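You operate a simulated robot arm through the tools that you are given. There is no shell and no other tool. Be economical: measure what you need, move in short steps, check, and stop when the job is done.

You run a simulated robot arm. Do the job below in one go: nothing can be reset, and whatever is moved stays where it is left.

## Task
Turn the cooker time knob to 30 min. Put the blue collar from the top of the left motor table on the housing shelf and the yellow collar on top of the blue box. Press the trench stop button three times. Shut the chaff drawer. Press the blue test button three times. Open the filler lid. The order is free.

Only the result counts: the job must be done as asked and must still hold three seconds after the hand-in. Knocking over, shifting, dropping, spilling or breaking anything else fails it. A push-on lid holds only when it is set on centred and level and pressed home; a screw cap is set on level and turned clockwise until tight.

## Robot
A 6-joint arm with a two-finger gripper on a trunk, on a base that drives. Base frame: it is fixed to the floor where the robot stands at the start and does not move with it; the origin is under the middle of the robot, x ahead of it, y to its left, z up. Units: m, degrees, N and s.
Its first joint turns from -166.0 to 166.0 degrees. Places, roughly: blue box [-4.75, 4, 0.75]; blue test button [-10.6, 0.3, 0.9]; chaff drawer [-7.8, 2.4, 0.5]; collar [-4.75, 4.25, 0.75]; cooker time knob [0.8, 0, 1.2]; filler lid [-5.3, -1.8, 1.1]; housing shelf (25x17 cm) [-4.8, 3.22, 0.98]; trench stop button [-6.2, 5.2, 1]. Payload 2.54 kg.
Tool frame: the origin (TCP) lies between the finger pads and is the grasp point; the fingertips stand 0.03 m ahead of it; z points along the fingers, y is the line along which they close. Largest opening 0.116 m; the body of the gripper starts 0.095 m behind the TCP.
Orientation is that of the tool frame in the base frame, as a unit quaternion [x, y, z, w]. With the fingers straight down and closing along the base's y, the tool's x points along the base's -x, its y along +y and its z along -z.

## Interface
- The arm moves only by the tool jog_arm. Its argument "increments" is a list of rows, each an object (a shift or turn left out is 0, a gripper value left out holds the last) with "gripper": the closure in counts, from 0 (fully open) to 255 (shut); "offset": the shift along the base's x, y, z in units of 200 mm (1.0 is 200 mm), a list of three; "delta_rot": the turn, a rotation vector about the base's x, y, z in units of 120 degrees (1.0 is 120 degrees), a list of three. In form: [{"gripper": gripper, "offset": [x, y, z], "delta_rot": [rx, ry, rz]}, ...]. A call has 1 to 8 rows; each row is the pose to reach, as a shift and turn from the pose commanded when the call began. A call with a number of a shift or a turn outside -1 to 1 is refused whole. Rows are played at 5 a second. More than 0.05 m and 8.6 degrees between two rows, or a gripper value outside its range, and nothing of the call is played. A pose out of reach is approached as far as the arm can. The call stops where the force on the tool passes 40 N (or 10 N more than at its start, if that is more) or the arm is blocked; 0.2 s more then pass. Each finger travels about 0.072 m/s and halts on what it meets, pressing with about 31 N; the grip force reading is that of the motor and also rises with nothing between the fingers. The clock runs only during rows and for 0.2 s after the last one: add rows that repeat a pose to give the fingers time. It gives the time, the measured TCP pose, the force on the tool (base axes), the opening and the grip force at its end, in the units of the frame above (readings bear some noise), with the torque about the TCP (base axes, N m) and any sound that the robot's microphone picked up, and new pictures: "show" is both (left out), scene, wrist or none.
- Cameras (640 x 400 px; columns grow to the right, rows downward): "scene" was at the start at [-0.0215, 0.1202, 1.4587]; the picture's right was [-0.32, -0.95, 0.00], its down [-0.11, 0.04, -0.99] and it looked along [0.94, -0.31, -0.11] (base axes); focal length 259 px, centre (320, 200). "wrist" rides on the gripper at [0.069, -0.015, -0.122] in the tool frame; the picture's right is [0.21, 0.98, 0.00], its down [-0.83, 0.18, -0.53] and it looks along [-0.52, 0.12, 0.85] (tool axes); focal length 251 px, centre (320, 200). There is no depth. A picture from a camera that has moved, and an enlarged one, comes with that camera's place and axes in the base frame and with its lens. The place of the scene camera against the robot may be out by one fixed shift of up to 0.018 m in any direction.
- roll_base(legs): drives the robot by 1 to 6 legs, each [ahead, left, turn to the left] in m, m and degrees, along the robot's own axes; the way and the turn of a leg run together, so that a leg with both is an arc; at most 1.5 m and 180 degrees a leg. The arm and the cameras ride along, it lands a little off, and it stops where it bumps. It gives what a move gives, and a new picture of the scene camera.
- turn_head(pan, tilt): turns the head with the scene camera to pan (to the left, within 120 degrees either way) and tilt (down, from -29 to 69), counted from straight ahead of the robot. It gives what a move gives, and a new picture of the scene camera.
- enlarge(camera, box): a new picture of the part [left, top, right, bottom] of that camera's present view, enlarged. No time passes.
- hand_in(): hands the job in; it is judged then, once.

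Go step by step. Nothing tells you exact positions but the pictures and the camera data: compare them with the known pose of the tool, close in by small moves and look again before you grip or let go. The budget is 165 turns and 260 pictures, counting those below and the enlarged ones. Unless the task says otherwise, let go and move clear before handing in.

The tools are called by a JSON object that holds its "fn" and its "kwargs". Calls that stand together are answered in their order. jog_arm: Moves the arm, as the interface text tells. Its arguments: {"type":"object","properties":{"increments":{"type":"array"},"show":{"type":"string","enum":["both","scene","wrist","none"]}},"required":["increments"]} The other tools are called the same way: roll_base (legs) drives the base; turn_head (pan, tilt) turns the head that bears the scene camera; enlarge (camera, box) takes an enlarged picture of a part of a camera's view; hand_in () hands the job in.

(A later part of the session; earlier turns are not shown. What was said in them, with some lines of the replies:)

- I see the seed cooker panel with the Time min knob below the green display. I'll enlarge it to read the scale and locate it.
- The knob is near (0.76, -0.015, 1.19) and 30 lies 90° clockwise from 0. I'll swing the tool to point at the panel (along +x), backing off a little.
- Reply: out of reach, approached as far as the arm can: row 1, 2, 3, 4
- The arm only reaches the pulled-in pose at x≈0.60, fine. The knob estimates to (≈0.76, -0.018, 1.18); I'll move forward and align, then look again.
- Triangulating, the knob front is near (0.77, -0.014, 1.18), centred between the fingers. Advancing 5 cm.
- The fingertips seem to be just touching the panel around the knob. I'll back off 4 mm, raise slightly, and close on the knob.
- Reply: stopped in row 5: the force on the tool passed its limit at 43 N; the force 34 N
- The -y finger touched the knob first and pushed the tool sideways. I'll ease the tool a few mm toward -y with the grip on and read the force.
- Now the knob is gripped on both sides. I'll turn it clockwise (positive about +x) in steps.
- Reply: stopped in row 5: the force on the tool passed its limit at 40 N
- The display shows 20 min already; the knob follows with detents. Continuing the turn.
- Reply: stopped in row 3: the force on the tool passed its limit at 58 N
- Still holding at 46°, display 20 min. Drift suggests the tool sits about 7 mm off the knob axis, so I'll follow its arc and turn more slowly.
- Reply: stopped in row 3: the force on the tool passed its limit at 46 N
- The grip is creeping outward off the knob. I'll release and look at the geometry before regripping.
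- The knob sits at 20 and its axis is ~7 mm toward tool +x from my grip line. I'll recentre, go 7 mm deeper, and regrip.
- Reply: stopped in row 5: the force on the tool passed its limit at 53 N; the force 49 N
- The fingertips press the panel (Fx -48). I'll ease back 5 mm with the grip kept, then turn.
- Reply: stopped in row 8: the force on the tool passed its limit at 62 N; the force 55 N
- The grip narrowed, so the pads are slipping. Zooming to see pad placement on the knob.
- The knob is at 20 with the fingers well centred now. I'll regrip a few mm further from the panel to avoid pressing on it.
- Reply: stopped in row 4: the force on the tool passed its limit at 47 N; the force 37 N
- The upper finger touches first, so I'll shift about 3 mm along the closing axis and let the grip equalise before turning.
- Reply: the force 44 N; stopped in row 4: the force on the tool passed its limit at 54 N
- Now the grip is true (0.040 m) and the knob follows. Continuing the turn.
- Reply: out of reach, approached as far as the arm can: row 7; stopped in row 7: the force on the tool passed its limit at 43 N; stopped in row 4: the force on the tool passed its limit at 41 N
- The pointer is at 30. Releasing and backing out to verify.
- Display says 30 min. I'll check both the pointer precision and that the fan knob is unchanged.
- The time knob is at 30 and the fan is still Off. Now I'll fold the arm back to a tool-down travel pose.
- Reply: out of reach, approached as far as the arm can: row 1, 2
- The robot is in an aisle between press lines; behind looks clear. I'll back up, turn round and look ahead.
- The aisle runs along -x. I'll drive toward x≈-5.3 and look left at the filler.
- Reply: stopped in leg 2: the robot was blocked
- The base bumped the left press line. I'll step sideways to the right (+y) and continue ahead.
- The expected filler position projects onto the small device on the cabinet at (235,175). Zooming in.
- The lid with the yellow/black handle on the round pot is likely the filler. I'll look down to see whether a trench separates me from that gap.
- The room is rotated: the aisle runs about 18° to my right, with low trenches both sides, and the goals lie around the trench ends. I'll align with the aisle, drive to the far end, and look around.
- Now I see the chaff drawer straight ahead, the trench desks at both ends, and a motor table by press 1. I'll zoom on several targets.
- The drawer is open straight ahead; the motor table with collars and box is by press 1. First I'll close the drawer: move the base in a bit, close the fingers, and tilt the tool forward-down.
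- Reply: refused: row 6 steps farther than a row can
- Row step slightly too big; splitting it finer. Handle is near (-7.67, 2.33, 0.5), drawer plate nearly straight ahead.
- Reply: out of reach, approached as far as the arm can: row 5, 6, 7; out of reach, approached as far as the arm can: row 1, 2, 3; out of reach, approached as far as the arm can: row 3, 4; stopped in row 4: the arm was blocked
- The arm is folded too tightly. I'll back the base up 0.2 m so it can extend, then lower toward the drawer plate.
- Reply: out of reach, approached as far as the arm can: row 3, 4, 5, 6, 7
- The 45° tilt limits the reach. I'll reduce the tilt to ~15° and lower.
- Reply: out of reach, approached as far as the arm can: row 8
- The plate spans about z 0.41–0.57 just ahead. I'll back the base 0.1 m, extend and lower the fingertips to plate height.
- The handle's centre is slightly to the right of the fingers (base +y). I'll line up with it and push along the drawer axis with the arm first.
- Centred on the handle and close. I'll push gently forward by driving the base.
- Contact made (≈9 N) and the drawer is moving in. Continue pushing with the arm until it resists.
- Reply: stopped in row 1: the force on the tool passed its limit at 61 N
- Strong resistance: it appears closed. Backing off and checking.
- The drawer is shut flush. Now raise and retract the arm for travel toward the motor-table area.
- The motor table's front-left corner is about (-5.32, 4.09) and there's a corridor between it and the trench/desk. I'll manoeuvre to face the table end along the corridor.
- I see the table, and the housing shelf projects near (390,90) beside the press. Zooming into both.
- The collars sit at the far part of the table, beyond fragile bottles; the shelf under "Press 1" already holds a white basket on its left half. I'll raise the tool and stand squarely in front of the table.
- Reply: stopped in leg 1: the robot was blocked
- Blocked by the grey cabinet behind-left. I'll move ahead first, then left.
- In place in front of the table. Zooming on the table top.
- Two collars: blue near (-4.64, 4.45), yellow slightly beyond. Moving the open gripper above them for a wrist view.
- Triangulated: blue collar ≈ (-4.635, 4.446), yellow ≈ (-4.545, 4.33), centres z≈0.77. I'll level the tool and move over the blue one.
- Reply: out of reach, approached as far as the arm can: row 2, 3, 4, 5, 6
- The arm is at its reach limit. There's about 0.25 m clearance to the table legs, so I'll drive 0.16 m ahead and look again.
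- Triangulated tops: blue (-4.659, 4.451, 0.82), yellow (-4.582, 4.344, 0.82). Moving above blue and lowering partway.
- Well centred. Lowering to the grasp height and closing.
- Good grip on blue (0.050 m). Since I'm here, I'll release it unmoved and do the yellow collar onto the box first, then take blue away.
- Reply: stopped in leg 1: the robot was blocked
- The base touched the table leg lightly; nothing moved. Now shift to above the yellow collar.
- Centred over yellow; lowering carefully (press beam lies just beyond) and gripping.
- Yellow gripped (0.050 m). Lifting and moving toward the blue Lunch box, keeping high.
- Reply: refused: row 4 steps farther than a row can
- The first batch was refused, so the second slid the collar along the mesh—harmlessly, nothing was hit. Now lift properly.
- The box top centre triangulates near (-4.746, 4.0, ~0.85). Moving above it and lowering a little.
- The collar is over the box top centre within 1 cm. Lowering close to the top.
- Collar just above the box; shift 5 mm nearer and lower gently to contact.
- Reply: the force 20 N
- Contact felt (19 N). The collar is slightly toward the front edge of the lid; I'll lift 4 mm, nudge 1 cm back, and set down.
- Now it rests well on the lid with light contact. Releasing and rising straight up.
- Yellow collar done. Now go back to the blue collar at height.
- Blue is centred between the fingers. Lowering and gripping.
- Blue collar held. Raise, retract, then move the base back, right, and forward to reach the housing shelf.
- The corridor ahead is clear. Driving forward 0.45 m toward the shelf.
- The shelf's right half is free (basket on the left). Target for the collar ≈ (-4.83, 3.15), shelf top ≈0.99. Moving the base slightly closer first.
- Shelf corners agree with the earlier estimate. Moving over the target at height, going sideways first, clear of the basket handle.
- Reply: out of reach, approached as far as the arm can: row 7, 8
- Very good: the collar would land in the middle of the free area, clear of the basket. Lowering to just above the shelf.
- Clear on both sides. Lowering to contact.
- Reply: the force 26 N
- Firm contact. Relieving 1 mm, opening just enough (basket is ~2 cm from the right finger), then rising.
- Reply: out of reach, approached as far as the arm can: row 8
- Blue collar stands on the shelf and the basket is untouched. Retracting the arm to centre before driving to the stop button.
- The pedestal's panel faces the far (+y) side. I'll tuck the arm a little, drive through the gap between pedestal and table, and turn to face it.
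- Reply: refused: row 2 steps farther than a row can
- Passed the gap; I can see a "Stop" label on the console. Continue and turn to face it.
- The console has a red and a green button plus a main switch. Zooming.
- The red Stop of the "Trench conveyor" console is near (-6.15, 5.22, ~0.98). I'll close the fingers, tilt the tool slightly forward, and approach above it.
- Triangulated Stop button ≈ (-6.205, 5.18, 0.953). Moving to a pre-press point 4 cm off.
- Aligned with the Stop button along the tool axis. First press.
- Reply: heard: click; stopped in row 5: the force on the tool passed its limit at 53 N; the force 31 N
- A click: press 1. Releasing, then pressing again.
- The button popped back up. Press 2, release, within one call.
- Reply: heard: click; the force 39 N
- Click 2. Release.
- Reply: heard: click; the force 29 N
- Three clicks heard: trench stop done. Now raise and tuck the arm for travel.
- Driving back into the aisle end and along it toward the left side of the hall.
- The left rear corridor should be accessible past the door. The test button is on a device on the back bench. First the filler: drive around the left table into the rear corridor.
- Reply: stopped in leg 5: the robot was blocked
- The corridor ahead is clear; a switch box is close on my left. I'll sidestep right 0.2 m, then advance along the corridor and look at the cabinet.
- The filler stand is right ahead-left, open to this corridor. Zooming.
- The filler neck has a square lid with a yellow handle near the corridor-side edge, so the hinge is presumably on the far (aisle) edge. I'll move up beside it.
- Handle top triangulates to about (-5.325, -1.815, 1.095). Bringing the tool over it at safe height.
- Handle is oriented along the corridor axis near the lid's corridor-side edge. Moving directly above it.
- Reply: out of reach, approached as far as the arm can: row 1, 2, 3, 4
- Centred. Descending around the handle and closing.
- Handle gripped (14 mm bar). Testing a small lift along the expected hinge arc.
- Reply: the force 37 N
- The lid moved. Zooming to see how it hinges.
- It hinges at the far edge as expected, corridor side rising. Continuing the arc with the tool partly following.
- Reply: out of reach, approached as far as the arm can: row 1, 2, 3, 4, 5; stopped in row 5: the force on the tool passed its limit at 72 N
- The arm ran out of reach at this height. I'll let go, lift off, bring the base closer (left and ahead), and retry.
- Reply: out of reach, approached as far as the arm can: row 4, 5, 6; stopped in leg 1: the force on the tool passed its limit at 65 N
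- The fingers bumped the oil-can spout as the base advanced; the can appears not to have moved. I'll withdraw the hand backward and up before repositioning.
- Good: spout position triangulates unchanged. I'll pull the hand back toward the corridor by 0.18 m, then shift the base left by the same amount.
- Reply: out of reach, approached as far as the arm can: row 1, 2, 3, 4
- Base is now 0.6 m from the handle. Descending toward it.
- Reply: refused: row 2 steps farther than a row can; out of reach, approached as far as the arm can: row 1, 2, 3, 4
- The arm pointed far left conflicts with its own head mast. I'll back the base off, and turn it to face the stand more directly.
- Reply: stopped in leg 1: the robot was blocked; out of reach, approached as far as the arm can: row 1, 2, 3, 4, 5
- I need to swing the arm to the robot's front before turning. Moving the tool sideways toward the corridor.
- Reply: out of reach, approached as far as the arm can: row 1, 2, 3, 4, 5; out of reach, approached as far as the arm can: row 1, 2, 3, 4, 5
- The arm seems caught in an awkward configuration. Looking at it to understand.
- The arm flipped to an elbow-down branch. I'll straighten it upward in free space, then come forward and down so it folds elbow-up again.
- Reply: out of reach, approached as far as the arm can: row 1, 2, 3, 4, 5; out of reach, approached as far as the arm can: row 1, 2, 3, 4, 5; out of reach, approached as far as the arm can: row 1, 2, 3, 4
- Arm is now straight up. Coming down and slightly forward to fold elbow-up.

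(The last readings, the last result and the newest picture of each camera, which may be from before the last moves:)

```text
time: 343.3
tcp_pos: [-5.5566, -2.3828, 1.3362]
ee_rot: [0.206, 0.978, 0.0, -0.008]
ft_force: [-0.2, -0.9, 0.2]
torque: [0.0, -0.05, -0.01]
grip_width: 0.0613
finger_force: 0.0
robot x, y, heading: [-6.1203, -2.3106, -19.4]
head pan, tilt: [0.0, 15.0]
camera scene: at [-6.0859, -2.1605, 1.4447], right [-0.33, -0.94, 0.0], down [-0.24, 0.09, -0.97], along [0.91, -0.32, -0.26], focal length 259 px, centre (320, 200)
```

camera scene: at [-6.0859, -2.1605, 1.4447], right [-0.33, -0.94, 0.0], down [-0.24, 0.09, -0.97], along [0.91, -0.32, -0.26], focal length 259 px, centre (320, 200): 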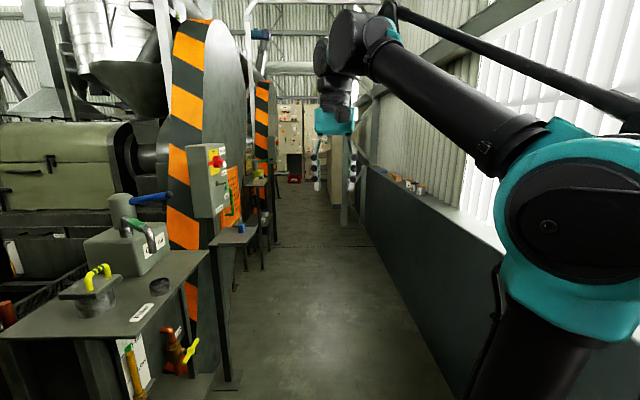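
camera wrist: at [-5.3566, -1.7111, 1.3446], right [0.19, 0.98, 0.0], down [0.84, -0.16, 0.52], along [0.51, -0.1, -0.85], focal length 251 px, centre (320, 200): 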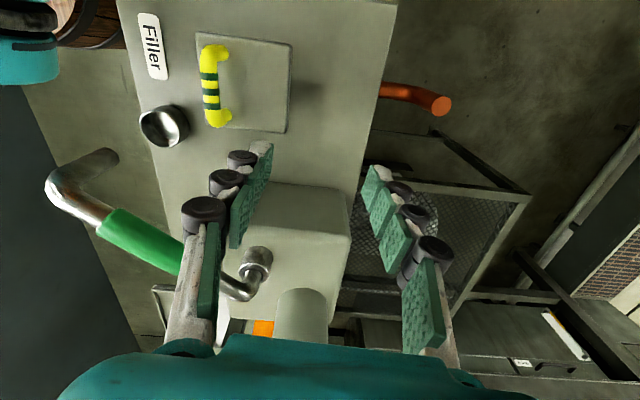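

Elbow-up again. Now turn the base left ~45° toward the stand and move slightly closer.

{"fn": "roll_base", "kwargs": {"legs": [[0, 0, 45], [0.1, 0, 0]]}}

{"fn": "turn_head", "kwargs": {"pan": 20, "tilt": 30}}

```text
time: 346.5
tcp_pos: [-5.5774, -1.9243, 1.3362]
ee_rot: [-0.179, 0.984, -0.004, -0.008]
ft_force: [0.0, 0.2, 0.2]
torque: [0.0, 0.01, -0.03]
grip_width: 0.0615
finger_force: 0.1
robot x, y, heading: [-6.0275, -2.2692, 25.2]
head pan, tilt: [0.0, 15.0]
camera scene: at [-6.1086, -2.1443, 1.4447], right [0.42, -0.91, 0.0], down [-0.23, -0.11, -0.97], along [0.88, 0.41, -0.26], focal length 259 px, centre (320, 200)
```

scene: 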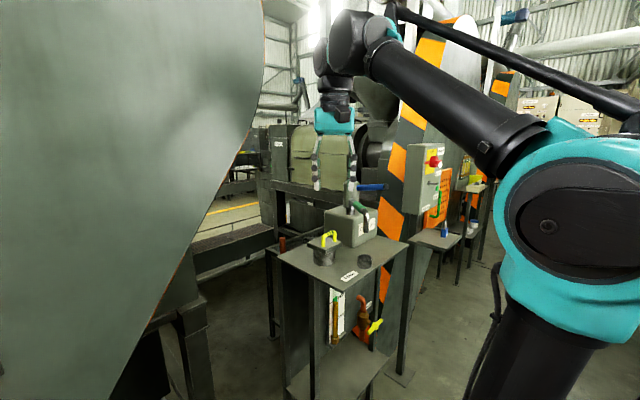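

```text
time: 347.3
tcp_pos: [-5.5779, -1.9257, 1.3361]
ee_rot: [-0.179, 0.984, -0.003, -0.007]
ft_force: [0.3, -0.6, -0.3]
torque: [-0.02, 0.03, 0.02]
grip_width: 0.0614
finger_force: 0.2
robot x, y, heading: [-6.0296, -2.2702, 25.4]
head pan, tilt: [20.0, 30.0]
camera scene: at [-6.1293, -2.1199, 1.4205], right [0.71, -0.71, 0.0], down [-0.35, -0.35, -0.87], along [0.61, 0.61, -0.5], focal length 259 px, centre (320, 200)
```

scene: 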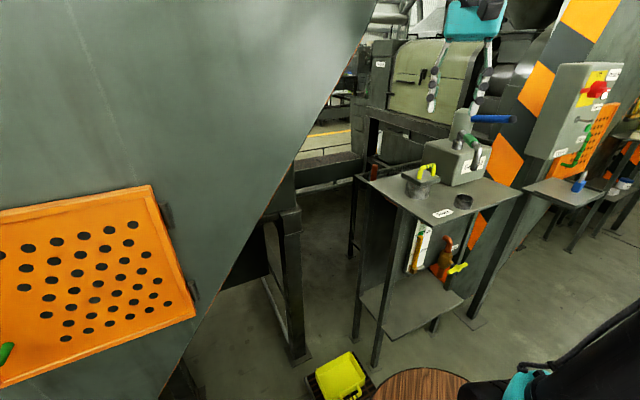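

Good stance: handle about 0.61 m from the arm's axis. Rotating the tool −39° to align and moving above the handle.

{"fn": "jog_arm", "kwargs": {"increments": [{"offset": [0.15, 0.08, 0], "delta_rot": [0, 0, -0.065]}, {"offset": [0.35, 0.17, -0.05], "delta_rot": [0, 0, -0.13]}, {"offset": [0.55, 0.27, -0.1], "delta_rot": [0, 0, -0.195]}, {"offset": [0.75, 0.36, -0.15], "delta_rot": [0, 0, -0.26]}, {"offset": [0.95, 0.45, -0.2], "delta_rot": [0, 0, -0.325]}, {"offset": [1.0, 0.5, -0.3], "delta_rot": [0, 0, -0.325]}], "show": "none"}}

{"fn": "jog_arm", "kwargs": {"increments": [{"offset": [0.08, 0.03, -0.1]}, {"offset": [0.15, 0.05, -0.25]}, {"offset": [0.155, 0.055, -0.4]}, {"offset": [0.155, 0.055, -0.5]}], "show": "wrist"}}

```text
time: 348.7
tcp_pos: [-5.3757, -1.825, 1.2756]
ee_rot: [0.16, 0.987, -0.001, -0.008]
ft_force: [0.2, 0.2, 1.0]
torque: [0.07, -0.05, -0.01]
grip_width: 0.0612
finger_force: 0.0
robot x, y, heading: [-6.0298, -2.2672, 24.7]
head pan, tilt: [20.0, 30.0]
```

```text
time: 349.7
tcp_pos: [-5.3452, -1.8142, 1.1745]
ee_rot: [0.16, 0.987, -0.002, -0.009]
ft_force: [1.3, 0.6, 0.3]
torque: [-0.01, -0.03, 0.02]
grip_width: 0.0614
finger_force: 0.0
robot x, y, heading: [-6.0344, -2.267, 25.0]
head pan, tilt: [20.0, 30.0]
camera wrist: at [-5.4118, -1.8086, 1.2978], right [0.1, 0.99, 0.0], down [0.85, -0.09, 0.52], along [0.52, -0.05, -0.85], focal length 251 px, centre (320, 200)
```

wrist: 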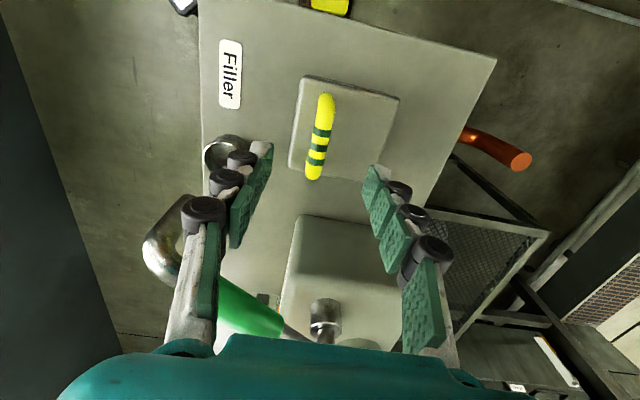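

Within comfortable reach. Descending onto the handle and gripping.

{"fn": "jog_arm", "kwargs": {"increments": [{"offset": [-0.01, 0.0, -0.12]}, {"offset": [-0.01, 0.0, -0.24]}, {"offset": [-0.01, 0.0, -0.37]}, {"offset": [-0.01, 0.0, -0.37], "gripper": 180}, {"offset": [-0.01, 0.0, -0.37], "gripper": 255}, {"offset": [-0.01, 0.0, -0.37], "gripper": 255}, {"offset": [-0.01, 0.0, -0.37], "gripper": 255}], "show": "none"}}

{"fn": "jog_arm", "kwargs": {"increments": [{"offset": [0.008, 0.022, 0.035]}, {"offset": [0.016, 0.048, 0.07]}, {"offset": [0.0247, 0.074, 0.1]}, {"offset": [0.035, 0.104, 0.128]}, {"offset": [0.046, 0.137, 0.153]}, {"offset": [0.057, 0.171, 0.175]}], "show": "none"}}

{"fn": "enlarge", "kwargs": {"camera": "scene", "box": [372, 120, 500, 240]}}

```text
time: 351.3
tcp_pos: [-5.3454, -1.8141, 1.101]
ee_rot: [0.159, 0.987, -0.001, -0.009]
ft_force: [8.9, 17.5, -3.2]
torque: [0.12, -0.29, 0.22]
grip_width: 0.0126
finger_force: 39.3
robot x, y, heading: [-6.0316, -2.2685, 25.2]
head pan, tilt: [20.0, 30.0]
```

```text
time: 352.7
tcp_pos: [-5.3359, -1.7788, 1.1353]
ee_rot: [0.16, 0.987, -0.002, -0.01]
ft_force: [9.7, 7.2, -28.2]
torque: [-0.03, -0.3, -0.19]
grip_width: 0.0128
finger_force: 39.6
robot x, y, heading: [-6.0332, -2.2737, 24.9]
head pan, tilt: [20.0, 30.0]
```

```text
3.33 times, centred on (436, 180) of scene
camera zoom: at [-6.128, -2.119, 1.4205], right [0.71, -0.71, 0.0], down [-0.35, -0.35, -0.87], along [0.61, 0.61, -0.5], focal length 863 px, centre (-67, 267)
```

zoom: 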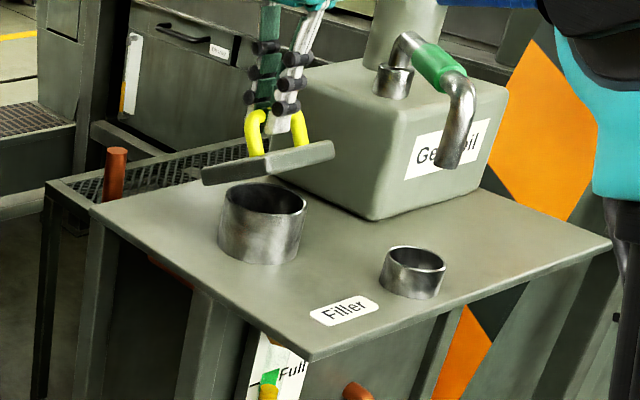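

The lid is ~30° open and follows the arc. Continuing toward vertical and past it.

{"fn": "jog_arm", "kwargs": {"increments": [{"offset": [0.019, 0.056, 0.025]}, {"offset": [0.037, 0.1115, 0.045]}, {"offset": [0.057, 0.172, 0.055]}, {"offset": [0.077, 0.2325, 0.06]}, {"offset": [0.097, 0.29, 0.053]}, {"offset": [0.117, 0.351, 0.04]}], "show": "none"}}

{"fn": "enlarge", "kwargs": {"camera": "scene", "box": [372, 120, 500, 240]}}

```text
time: 354.1
tcp_pos: [-5.3148, -1.7113, 1.1445]
ee_rot: [0.16, 0.987, -0.001, -0.009]
ft_force: [-6.2, -11.9, -30.1]
torque: [-0.22, 0.21, -0.58]
grip_width: 0.0133
finger_force: 40.1
robot x, y, heading: [-6.0302, -2.2646, 25.1]
head pan, tilt: [20.0, 30.0]
```

```text
3.33 times, centred on (436, 180) of scene
camera zoom: at [-6.1288, -2.1198, 1.4205], right [0.71, -0.71, 0.0], down [-0.35, -0.35, -0.87], along [0.61, 0.61, -0.5], focal length 863 px, centre (-67, 267)
```

zoom: 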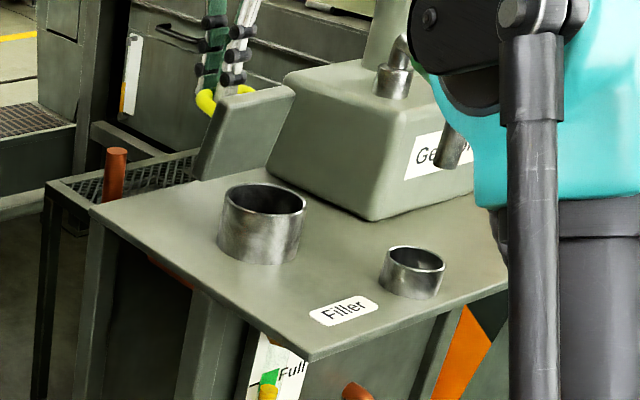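

About 75° open. Continuing past vertical so it stays open.

{"fn": "jog_arm", "kwargs": {"increments": [{"offset": [0.018, 0.055, -0.025]}, {"offset": [0.036, 0.109, -0.055]}, {"offset": [0.052, 0.157, -0.095]}, {"offset": [0.068, 0.204, -0.135]}], "show": "wrist"}}

{"fn": "enlarge", "kwargs": {"camera": "scene", "box": [372, 120, 500, 240]}}

```text
time: 354.6
tcp_pos: [-5.3109, -1.6987, 1.1379]
ee_rot: [0.161, 0.987, -0.003, -0.009]
ft_force: [0.2, -2.6, -6.9]
torque: [0.08, 0.22, -0.81]
grip_width: 0.0134
finger_force: 39.6
robot x, y, heading: [-6.0347, -2.271, 25.1]
head pan, tilt: [20.0, 30.0]
stopped in row 2: the force on the tool passed its limit at 43 N (the readings are from after the stop); the commanded pose is now the measured one
camera wrist: at [-5.3766, -1.6919, 1.2621], right [0.11, 0.99, 0.0], down [0.85, -0.09, 0.52], along [0.52, -0.06, -0.86], focal length 251 px, centre (320, 200)
```

wrist: 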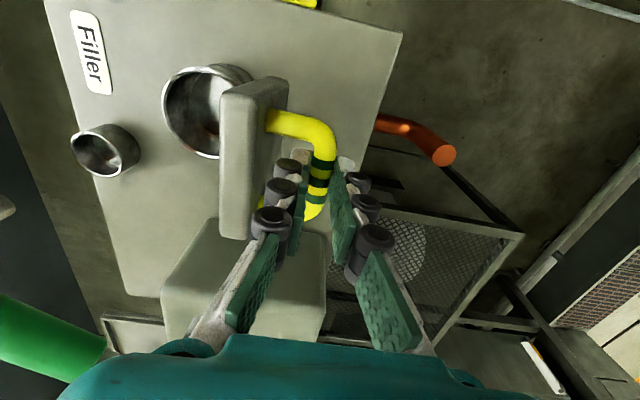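

```text
3.33 times, centred on (436, 180) of scene
camera zoom: at [-6.1292, -2.1199, 1.4205], right [0.71, -0.71, 0.0], down [-0.35, -0.35, -0.87], along [0.61, 0.61, -0.5], focal length 863 px, centre (-67, 267)
```

zoom: 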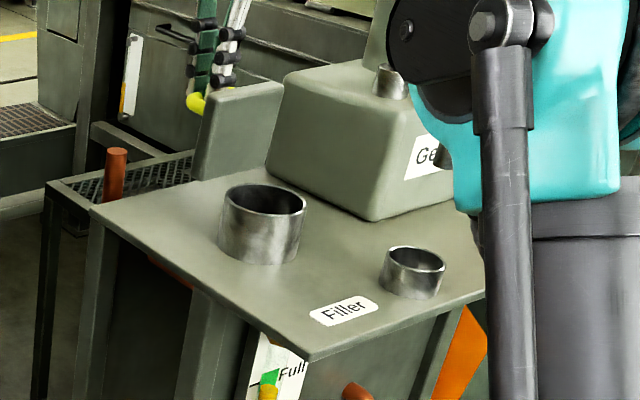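

Lid is about vertical. Pushing a bit further back to reach its stop.

{"fn": "jog_arm", "kwargs": {"increments": [{"offset": [0.015, 0.045, -0.02]}, {"offset": [0.03, 0.09, -0.05]}, {"offset": [0.045, 0.13, -0.09]}], "show": "none"}}

{"fn": "enlarge", "kwargs": {"camera": "scene", "box": [372, 120, 500, 240]}}

```text
time: 355.0
tcp_pos: [-5.3072, -1.6917, 1.1337]
ee_rot: [0.162, 0.987, -0.004, -0.009]
ft_force: [2.1, 0.0, -2.6]
torque: [0.22, 0.34, -0.84]
grip_width: 0.0134
finger_force: 39.9
robot x, y, heading: [-6.0303, -2.2694, 25.0]
head pan, tilt: [20.0, 30.0]
stopped in row 2: the force on the tool passed its limit at 46 N (the readings are from after the stop); the commanded pose is now the measured one
```

```text
3.33 times, centred on (436, 180) of scene
camera zoom: at [-6.1293, -2.12, 1.4205], right [0.71, -0.71, 0.0], down [-0.35, -0.35, -0.87], along [0.61, 0.61, -0.5], focal length 863 px, centre (-67, 267)
```

zoom: 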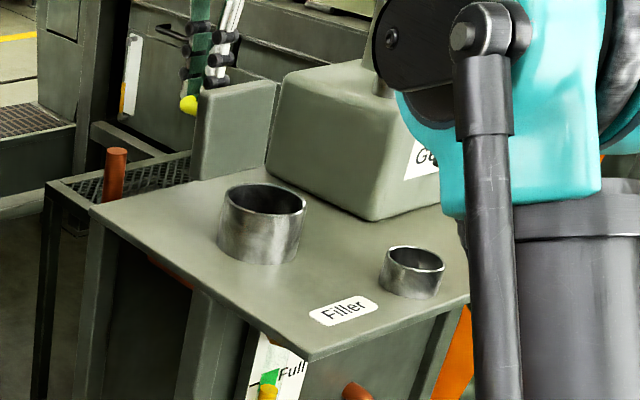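

It keeps moving slowly; continuing with finer steps.

{"fn": "jog_arm", "kwargs": {"increments": [{"offset": [0.007, 0.02, -0.015]}, {"offset": [0.013, 0.04, -0.03]}, {"offset": [0.019, 0.058, -0.05]}, {"offset": [0.025, 0.076, -0.07]}, {"offset": [0.03, 0.092, -0.09]}, {"offset": [0.035, 0.108, -0.112]}], "show": "wrist"}}

```text
time: 356.2
tcp_pos: [-5.3042, -1.678, 1.1203]
ee_rot: [0.162, 0.987, -0.005, -0.01]
ft_force: [-4.0, -9.1, 19.0]
torque: [-0.37, 0.14, -0.73]
grip_width: 0.0131
finger_force: 40.2
robot x, y, heading: [-6.0325, -2.2698, 24.8]
head pan, tilt: [20.0, 30.0]
stopped in row 5: the force on the tool passed its limit at 47 N (the readings are from after the stop); the commanded pose is now the measured one
camera wrist: at [-5.3698, -1.6709, 1.2454], right [0.11, 0.99, -0.01], down [0.85, -0.09, 0.52], along [0.51, -0.06, -0.86], focal length 251 px, centre (320, 200)
```

wrist: 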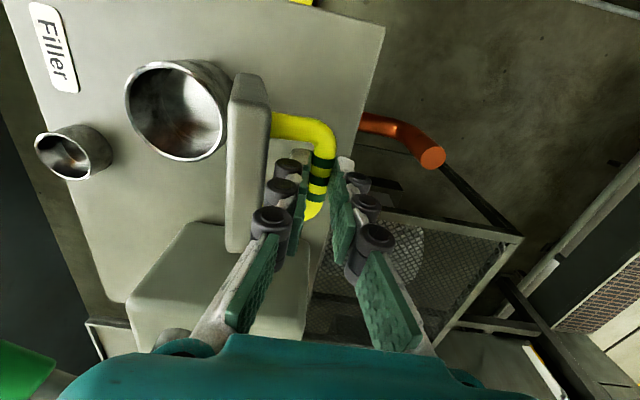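

The lid is past vertical (~100°). Opening the fingers just slightly and rising straight up to see if it stays.

{"fn": "jog_arm", "kwargs": {"increments": [{"gripper": 215}, {"gripper": 195}, {"gripper": 195}, {"offset": [0, 0, 0.12]}, {"offset": [0, 0, 0.25]}, {"offset": [0, 0, 0.4]}], "show": "wrist"}}

{"fn": "enlarge", "kwargs": {"camera": "scene", "box": [372, 120, 500, 240]}}

```text
time: 357.6
tcp_pos: [-5.302, -1.6792, 1.2021]
ee_rot: [0.161, 0.987, -0.005, -0.01]
ft_force: [-0.3, 0.2, 0.4]
torque: [-0.05, 0.01, -0.02]
grip_width: 0.0273
finger_force: 0.0
robot x, y, heading: [-6.029, -2.2664, 25.1]
head pan, tilt: [20.0, 30.0]
camera wrist: at [-5.3699, -1.6711, 1.3247], right [0.11, 0.99, -0.01], down [0.85, -0.09, 0.52], along [0.51, -0.06, -0.86], focal length 251 px, centre (320, 200)
```

wrist: 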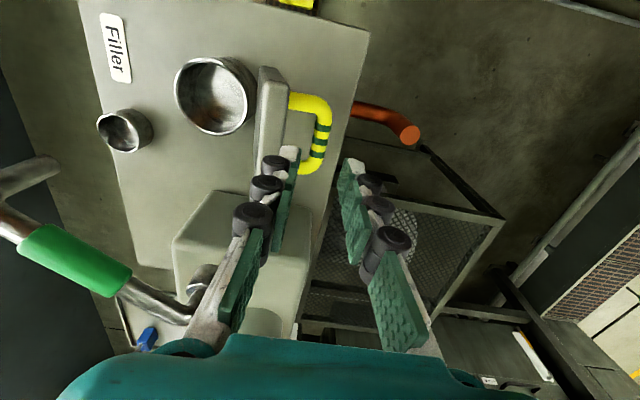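

```text
3.33 times, centred on (436, 180) of scene
camera zoom: at [-6.1295, -2.1203, 1.4205], right [0.71, -0.71, 0.0], down [-0.35, -0.35, -0.87], along [0.61, 0.61, -0.5], focal length 863 px, centre (-67, 267)
```

zoom: 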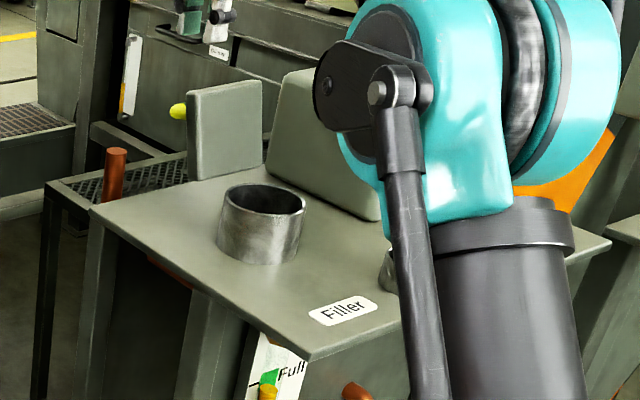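

The filler lid stays open. Now retract the hand around the spout, back to the travel pose.

{"fn": "jog_arm", "kwargs": {"increments": [{"offset": [-0.2, 0.05, 0]}, {"offset": [-0.4, 0.1, 0]}, {"offset": [-0.6, 0.12, 0.02]}, {"offset": [-0.8, 0.08, 0.1]}, {"offset": [-0.95, -0.05, 0.2]}, {"offset": [-1.0, -0.2, 0.3]}, {"offset": [-1.0, -0.4, 0.4]}, {"offset": [-1.0, -0.6, 0.5]}], "show": "none"}}

{"fn": "jog_arm", "kwargs": {"increments": [{"offset": [-0.1, -0.2, 0.05], "gripper": 255, "delta_rot": [0, 0, 0.065]}, {"offset": [-0.2, -0.4, 0.1], "delta_rot": [0, 0, 0.13]}, {"offset": [-0.3, -0.6, 0.15], "delta_rot": [0, 0, 0.195]}, {"offset": [-0.35, -0.75, 0.2], "delta_rot": [0, 0, 0.26]}, {"offset": [-0.4, -0.9, 0.2], "delta_rot": [0, 0, 0.3]}], "show": "scene"}}

```text
time: 359.4
tcp_pos: [-5.5022, -1.7976, 1.3011]
ee_rot: [0.161, 0.987, -0.004, -0.009]
ft_force: [-0.4, 0.6, -0.1]
torque: [-0.07, 0.03, -0.04]
grip_width: 0.0273
finger_force: 0.1
robot x, y, heading: [-6.0264, -2.2681, 25.2]
head pan, tilt: [20.0, 30.0]
```

```text
time: 360.6
tcp_pos: [-5.5812, -1.9784, 1.338]
ee_rot: [-0.152, 0.988, -0.007, -0.008]
ft_force: [-0.1, -0.1, -0.3]
torque: [-0.07, -0.01, -0.02]
grip_width: 0.0
finger_force: 28.5
robot x, y, heading: [-6.0318, -2.2675, 25.0]
head pan, tilt: [20.0, 30.0]
camera scene: at [-6.1293, -2.12, 1.4204], right [0.71, -0.71, 0.0], down [-0.35, -0.35, -0.87], along [0.61, 0.61, -0.5], focal length 259 px, centre (320, 200)
```

scene: 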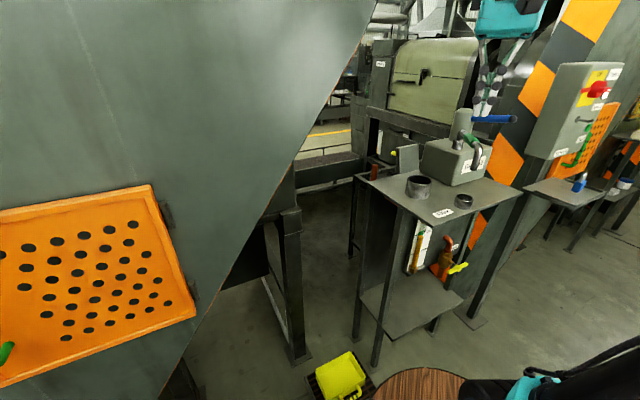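

Everything is intact. Turning back and reversing out of the corridor, then facing the back bench.

{"fn": "roll_base", "kwargs": {"legs": [[-0.08, 0, 0], [0, 0, -43.5], [-1.35, 0, 0], [-0.6, 0.35, 0], [0, 0, 90], [0, 0, 90]]}}

{"fn": "turn_head", "kwargs": {"pan": 10, "tilt": 20}}

```text
time: 381.0
tcp_pos: [-8.3497, -1.209, 1.339]
ee_rot: [0.97, -0.244, 0.01, -0.004]
ft_force: [0.9, -0.2, 0.1]
torque: [0.0, 0.03, -0.02]
grip_width: 0.0
finger_force: 29.1
robot x, y, heading: [-7.8281, -1.3262, 159.3]
head pan, tilt: [20.0, 30.0]
camera scene: at [-7.8489, -1.5103, 1.4205], right [0.01, 1.0, 0.0], down [0.5, -0.01, -0.87], along [-0.87, 0.01, -0.5], focal length 259 px, centre (320, 200)
```

scene: 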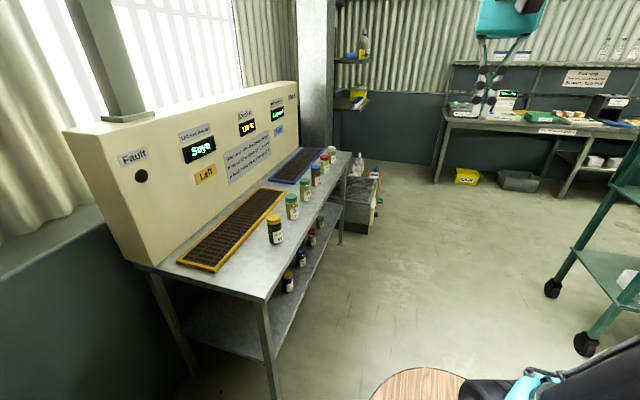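

```text
time: 381.7
tcp_pos: [-8.3502, -1.2079, 1.3382]
ee_rot: [0.97, -0.244, 0.01, -0.003]
ft_force: [0.5, 0.8, 0.2]
torque: [-0.01, 0.0, 0.0]
grip_width: 0.0001
finger_force: 28.6
robot x, y, heading: [-7.8263, -1.3317, 159.5]
head pan, tilt: [10.0, 20.0]
camera scene: at [-7.8499, -1.4942, 1.4365], right [0.18, 0.98, 0.0], down [0.34, -0.06, -0.94], along [-0.92, 0.17, -0.34], focal length 259 px, centre (320, 200)
```

scene: 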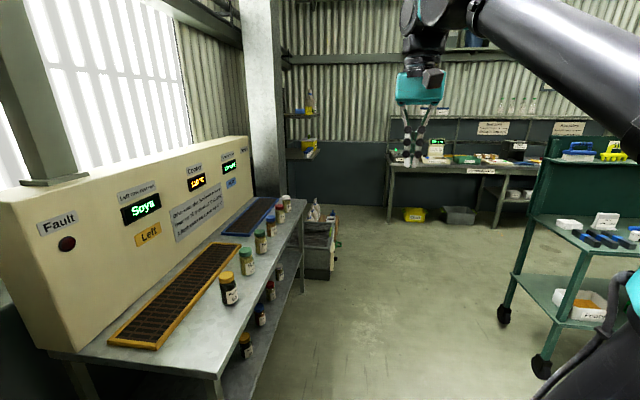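

The back bench device is ahead right; passage between the desk and green trolley is wide. Driving up to the bench.

{"fn": "roll_base", "kwargs": {"legs": [[1.15, -0.2, 2], [0.95, -0.15, 0]]}}

{"fn": "turn_head", "kwargs": {"pan": 0, "tilt": 30}}

```text
time: 392.2
tcp_pos: [-10.2083, -0.229, 1.3394]
ee_rot: [0.975, -0.223, 0.01, -0.003]
ft_force: [-0.2, 0.1, 1.2]
torque: [-0.04, 0.01, -0.01]
grip_width: 0.0
finger_force: 28.5
robot x, y, heading: [-9.6855, -0.3257, 161.9]
head pan, tilt: [10.0, 20.0]
camera scene: at [-9.6961, -0.4931, 1.4365], right [0.14, 0.99, 0.0], down [0.34, -0.05, -0.94], along [-0.93, 0.13, -0.34], focal length 259 px, centre (320, 200)
```

scene: 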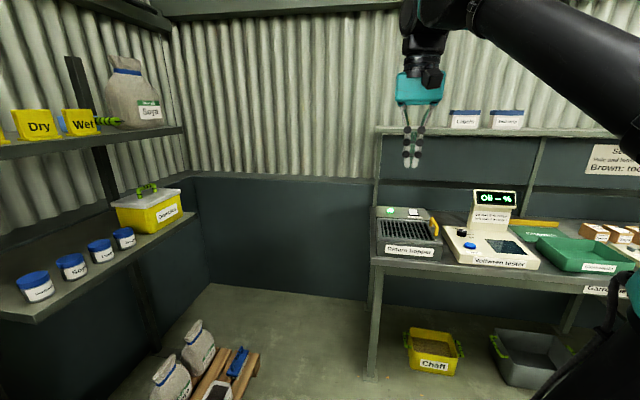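

```text
time: 392.9
tcp_pos: [-10.2084, -0.2302, 1.339]
ee_rot: [0.975, -0.223, 0.01, -0.004]
ft_force: [0.7, 0.0, -0.7]
torque: [0.02, 0.0, -0.02]
grip_width: 0.0
finger_force: 28.7
robot x, y, heading: [-9.6823, -0.3263, 161.8]
head pan, tilt: [0.0, 30.0]
camera scene: at [-9.6899, -0.4782, 1.4205], right [0.31, 0.95, 0.0], down [0.47, -0.16, -0.87], along [-0.82, 0.27, -0.5], focal length 259 px, centre (320, 200)
```

scene: 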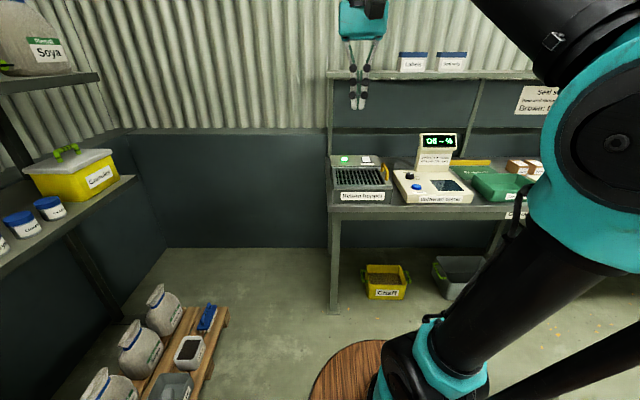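

The tester with a blue button is on the bench. Zooming.

{"fn": "enlarge", "kwargs": {"camera": "scene", "box": [326, 120, 486, 220]}}

```text
4.00 times, centred on (406, 170) of scene
camera zoom: at [-9.6899, -0.4782, 1.4205], right [0.31, 0.95, 0.0], down [0.47, -0.16, -0.87], along [-0.82, 0.27, -0.5], focal length 1036 px, centre (-24, 320)
```

zoom: 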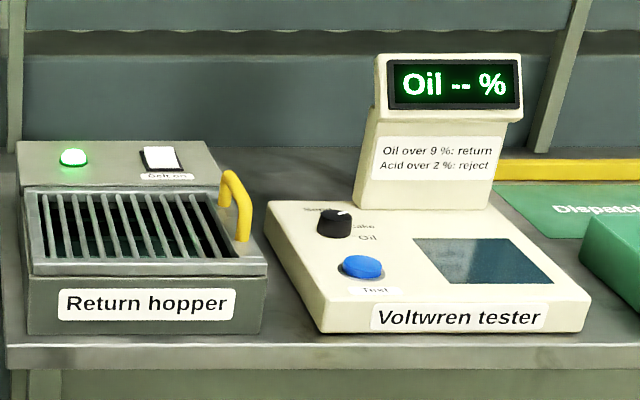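

Blue "Test" button on the tester at ≈(-10.55, 0.26, 0.89). Moving the base slightly closer, then tilt and approach.

{"fn": "roll_base", "kwargs": {"legs": [[0.1, -0.22, 0]]}}

{"fn": "jog_arm", "kwargs": {"increments": [{"offset": [-0.12, 0.1, -0.1], "delta_rot": [0.016, 0.05, 0]}, {"offset": [-0.25, 0.2, -0.2], "delta_rot": [0.033, 0.1, 0]}, {"offset": [-0.38, 0.3, -0.35], "delta_rot": [0.05, 0.15, 0]}, {"offset": [-0.5, 0.42, -0.5], "delta_rot": [0.065, 0.198, 0]}, {"offset": [-0.62, 0.54, -0.65], "delta_rot": [0.065, 0.198, 0]}, {"offset": [-0.74, 0.66, -0.8], "delta_rot": [0.065, 0.198, 0]}, {"offset": [-0.86, 0.78, -0.9], "delta_rot": [0.065, 0.198, 0]}], "show": "wrist"}}

```text
time: 394.7
tcp_pos: [-10.2332, 0.012, 1.3391]
ee_rot: [0.975, -0.224, 0.01, -0.004]
ft_force: [0.9, 1.0, 1.1]
torque: [-0.03, 0.01, 0.02]
grip_width: 0.0
finger_force: 28.4
robot x, y, heading: [-9.7072, -0.0831, 161.9]
head pan, tilt: [0.0, 30.0]
camera scene: at [-9.715, -0.2371, 1.4205], right [0.31, 0.95, 0.0], down [0.48, -0.16, -0.87], along [-0.82, 0.27, -0.5], focal length 259 px, centre (320, 200)
```

scene: 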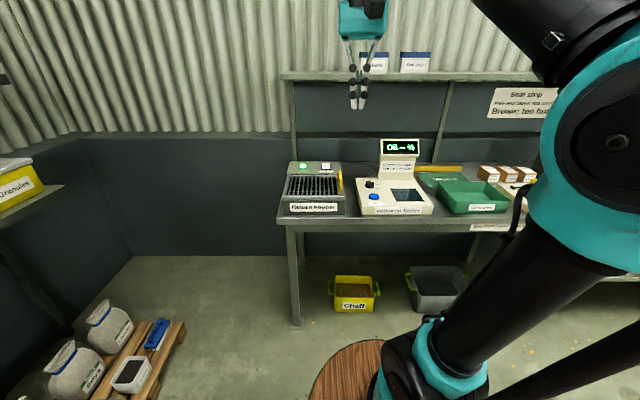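

```text
time: 396.3
tcp_pos: [-10.4044, 0.1665, 1.1585]
ee_rot: [0.953, -0.22, -0.206, -0.024]
ft_force: [0.9, 0.3, -0.2]
torque: [0.04, 0.03, -0.03]
grip_width: 0.0001
finger_force: 28.4
robot x, y, heading: [-9.7071, -0.0852, 162.0]
head pan, tilt: [0.0, 30.0]
camera wrist: at [-10.2931, 0.1333, 1.2419], right [-0.24, -0.97, -0.04], down [-0.55, 0.1, 0.83], along [-0.8, 0.22, -0.56], focal length 251 px, centre (320, 200)
```

wrist: 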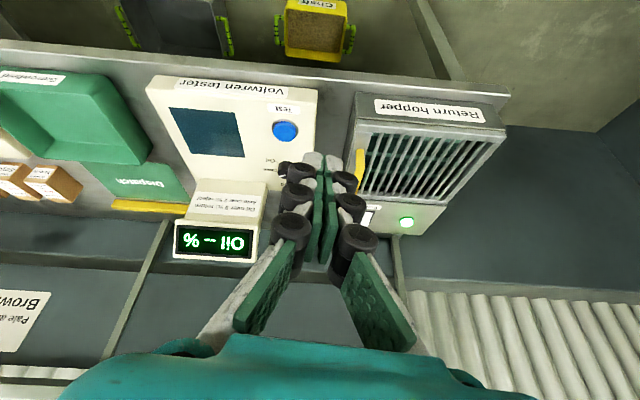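

Triangulated Test button ≈ (-10.596, 0.299, 0.857). Approaching to a pre-press point.

{"fn": "jog_arm", "kwargs": {"increments": [{"offset": [-0.18, 0.14, 0]}, {"offset": [-0.36, 0.28, -0.03]}, {"offset": [-0.54, 0.42, -0.1]}, {"offset": [-0.72, 0.54, -0.2]}, {"offset": [-0.8, 0.6, -0.4]}, {"offset": [-0.82, 0.615, -0.6]}, {"offset": [-0.82, 0.615, -0.8]}, {"offset": [-0.82, 0.615, -0.95]}], "show": "none"}}

{"fn": "enlarge", "kwargs": {"camera": "wrist", "box": [220, 60, 420, 190]}}

```text
time: 398.1
tcp_pos: [-10.569, 0.2936, 0.9697]
ee_rot: [0.953, -0.22, -0.206, -0.024]
ft_force: [0.2, -0.6, 0.0]
torque: [0.0, 0.0, 0.01]
grip_width: 0.0
finger_force: 27.9
robot x, y, heading: [-9.7086, -0.0833, 161.8]
head pan, tilt: [0.0, 30.0]
```

```text
3.08 times, centred on (320, 125) of wrist
camera zoom: at [-10.4575, 0.2607, 1.0529], right [-0.24, -0.97, -0.04], down [-0.55, 0.1, 0.83], along [-0.8, 0.22, -0.56], focal length 774 px, centre (320, 431)
```

zoom: 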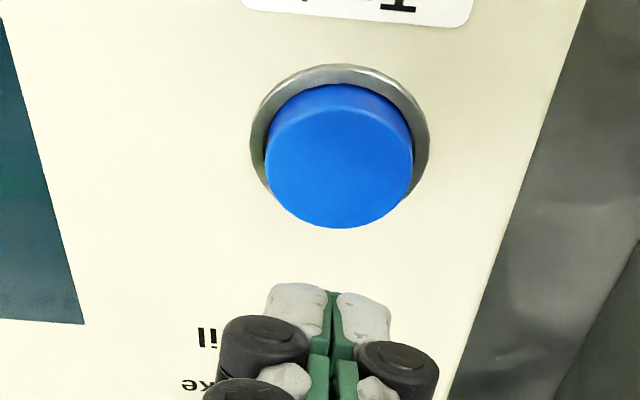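

The tip path would land ~2 cm past the button; correcting and closing in.

{"fn": "jog_arm", "kwargs": {"increments": [{"offset": [0.085, -0.06, 0]}, {"offset": [0.037, -0.043, -0.114]}, {"offset": [-0.01, -0.026, -0.228]}, {"offset": [-0.01, -0.026, -0.228]}], "show": "none"}}

{"fn": "enlarge", "kwargs": {"camera": "wrist", "box": [220, 60, 420, 190]}}

```text
time: 399.1
tcp_pos: [-10.5726, 0.2873, 0.9208]
ee_rot: [0.953, -0.219, -0.207, -0.024]
ft_force: [0.3, 0.2, 0.0]
torque: [-0.01, 0.03, 0.02]
grip_width: 0.0003
finger_force: 29.3
robot x, y, heading: [-9.7047, -0.0831, 161.9]
head pan, tilt: [0.0, 30.0]
```

```text
3.08 times, centred on (320, 125) of wrist
camera zoom: at [-10.4613, 0.2534, 1.0048], right [-0.24, -0.97, -0.04], down [-0.55, 0.1, 0.83], along [-0.8, 0.22, -0.56], focal length 774 px, centre (320, 431)
```

zoom: 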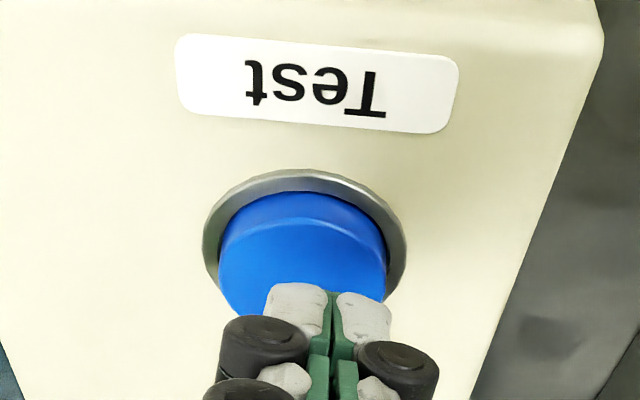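

Aligned. First press of the Test button.

{"fn": "jog_arm", "kwargs": {"increments": [{"offset": [-0.013, 0.014, -0.091]}, {"offset": [-0.032, 0.02, -0.137]}, {"offset": [-0.042, 0.024, -0.16]}, {"offset": [-0.051, 0.027, -0.183]}, {"offset": [-0.061, 0.031, -0.206]}], "show": "none"}}

```text
time: 400.3
tcp_pos: [-10.5833, 0.2916, 0.8837]
ee_rot: [0.953, -0.22, -0.206, -0.024]
ft_force: [4.4, -1.8, 13.8]
torque: [-0.05, -0.1, 0.02]
grip_width: 0.006
finger_force: 28.2
robot x, y, heading: [-9.703, -0.086, 161.6]
head pan, tilt: [0.0, 30.0]
heard: click
```

Click 1. Release, press 2, release, press 3, each with full travel.

{"fn": "jog_arm", "kwargs": {"increments": [{"offset": [0.02, -0.007, 0.05]}, {"offset": [0.04, -0.014, 0.1]}, {"offset": [0.04, -0.014, 0.1]}], "show": "none"}}

{"fn": "jog_arm", "kwargs": {"increments": [{"offset": [-0.02, 0.007, -0.05]}, {"offset": [-0.032, 0.011, -0.08]}, {"offset": [-0.04, 0.014, -0.1]}, {"offset": [-0.04, 0.014, -0.1]}], "show": "none"}}

{"fn": "jog_arm", "kwargs": {"increments": [{"offset": [0.02, -0.007, 0.05]}, {"offset": [0.04, -0.014, 0.1]}, {"offset": [0.04, -0.014, 0.1]}], "show": "none"}}

```text
time: 401.1
tcp_pos: [-10.5757, 0.2885, 0.9021]
ee_rot: [0.953, -0.22, -0.206, -0.024]
ft_force: [-0.5, 0.3, 0.1]
torque: [-0.02, 0.0, -0.04]
grip_width: 0.0002
finger_force: 28.5
robot x, y, heading: [-9.7075, -0.0877, 161.9]
head pan, tilt: [0.0, 30.0]
```

```text
time: 402.1
tcp_pos: [-10.5826, 0.2893, 0.8825]
ee_rot: [0.953, -0.219, -0.206, -0.023]
ft_force: [3.2, -3.1, 17.2]
torque: [-0.09, -0.11, -0.02]
grip_width: 0.006
finger_force: 28.8
robot x, y, heading: [-9.7094, -0.0876, 162.1]
head pan, tilt: [0.0, 30.0]
heard: click
```

```text
time: 402.9
tcp_pos: [-10.5754, 0.2881, 0.9012]
ee_rot: [0.953, -0.219, -0.207, -0.024]
ft_force: [-0.7, 0.1, 0.0]
torque: [0.0, -0.03, -0.01]
grip_width: 0.0003
finger_force: 28.6
robot x, y, heading: [-9.7065, -0.0816, 161.8]
head pan, tilt: [0.0, 30.0]
```

Click 2. Third press, then withdraw.

{"fn": "jog_arm", "kwargs": {"increments": [{"offset": [-0.02, 0.007, -0.05]}, {"offset": [-0.032, 0.011, -0.08]}, {"offset": [-0.04, 0.014, -0.1]}, {"offset": [-0.04, 0.014, -0.1]}], "show": "none"}}

{"fn": "jog_arm", "kwargs": {"increments": [{"offset": [0.04, -0.014, 0.1]}, {"offset": [0.1, -0.04, 0.3]}, {"offset": [0.2, -0.08, 0.5]}, {"offset": [0.3, -0.12, 0.7]}, {"offset": [0.4, -0.2, 0.88]}], "show": "scene"}}

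```text
time: 403.9
tcp_pos: [-10.5832, 0.2899, 0.8836]
ee_rot: [0.953, -0.219, -0.206, -0.024]
ft_force: [2.7, -1.1, 13.4]
torque: [0.0, -0.03, 0.0]
grip_width: 0.0059
finger_force: 28.5
robot x, y, heading: [-9.7062, -0.0865, 161.7]
head pan, tilt: [0.0, 30.0]
heard: click
```

```text
time: 405.1
tcp_pos: [-10.5009, 0.2495, 1.0565]
ee_rot: [0.954, -0.218, -0.205, -0.024]
ft_force: [-0.5, 0.7, 1.2]
torque: [0.02, -0.02, 0.0]
grip_width: 0.0
finger_force: 28.6
robot x, y, heading: [-9.7099, -0.0861, 161.9]
head pan, tilt: [0.0, 30.0]
camera scene: at [-9.7154, -0.237, 1.4205], right [0.31, 0.95, 0.0], down [0.48, -0.16, -0.87], along [-0.82, 0.27, -0.5], focal length 259 px, centre (320, 200)
```

scene: 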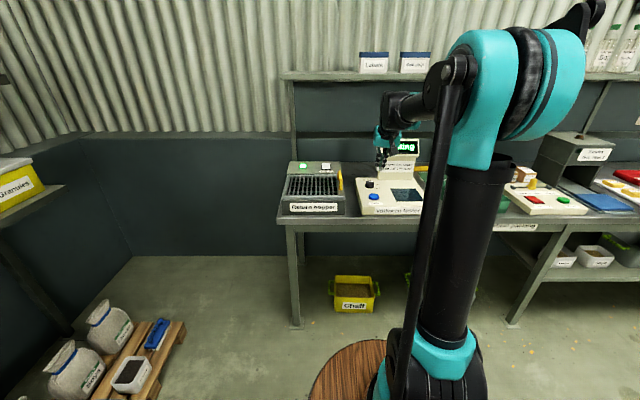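

All presses are done (three clicks each), the tool is clear, and every other item was checked after it was done. Handing in.

{"fn": "hand_in", "kwargs": {}}

```text
The job is handed in.
```

I handed the job in with every item done. The result has not come back yet.

- **Cooker time knob:** set to 30 min; the display reads 30 min.
- **Collars:** the blue collar is on the housing shelf and the yellow collar is on top of the blue box.
- **Buttons:** I pressed the trench stop and the blue test button three times each and heard a click every time.
- **Chaff drawer:** pushed shut, with its front looking flush with the bench.
- **Filler lid:** open past vertical, and it stayed open after I let go.

The gripper bumped the gear-oil can's spout once while I was repositioning. The base also touched one motor-table leg. In the pictures neither the can nor anything on the table had visibly moved.
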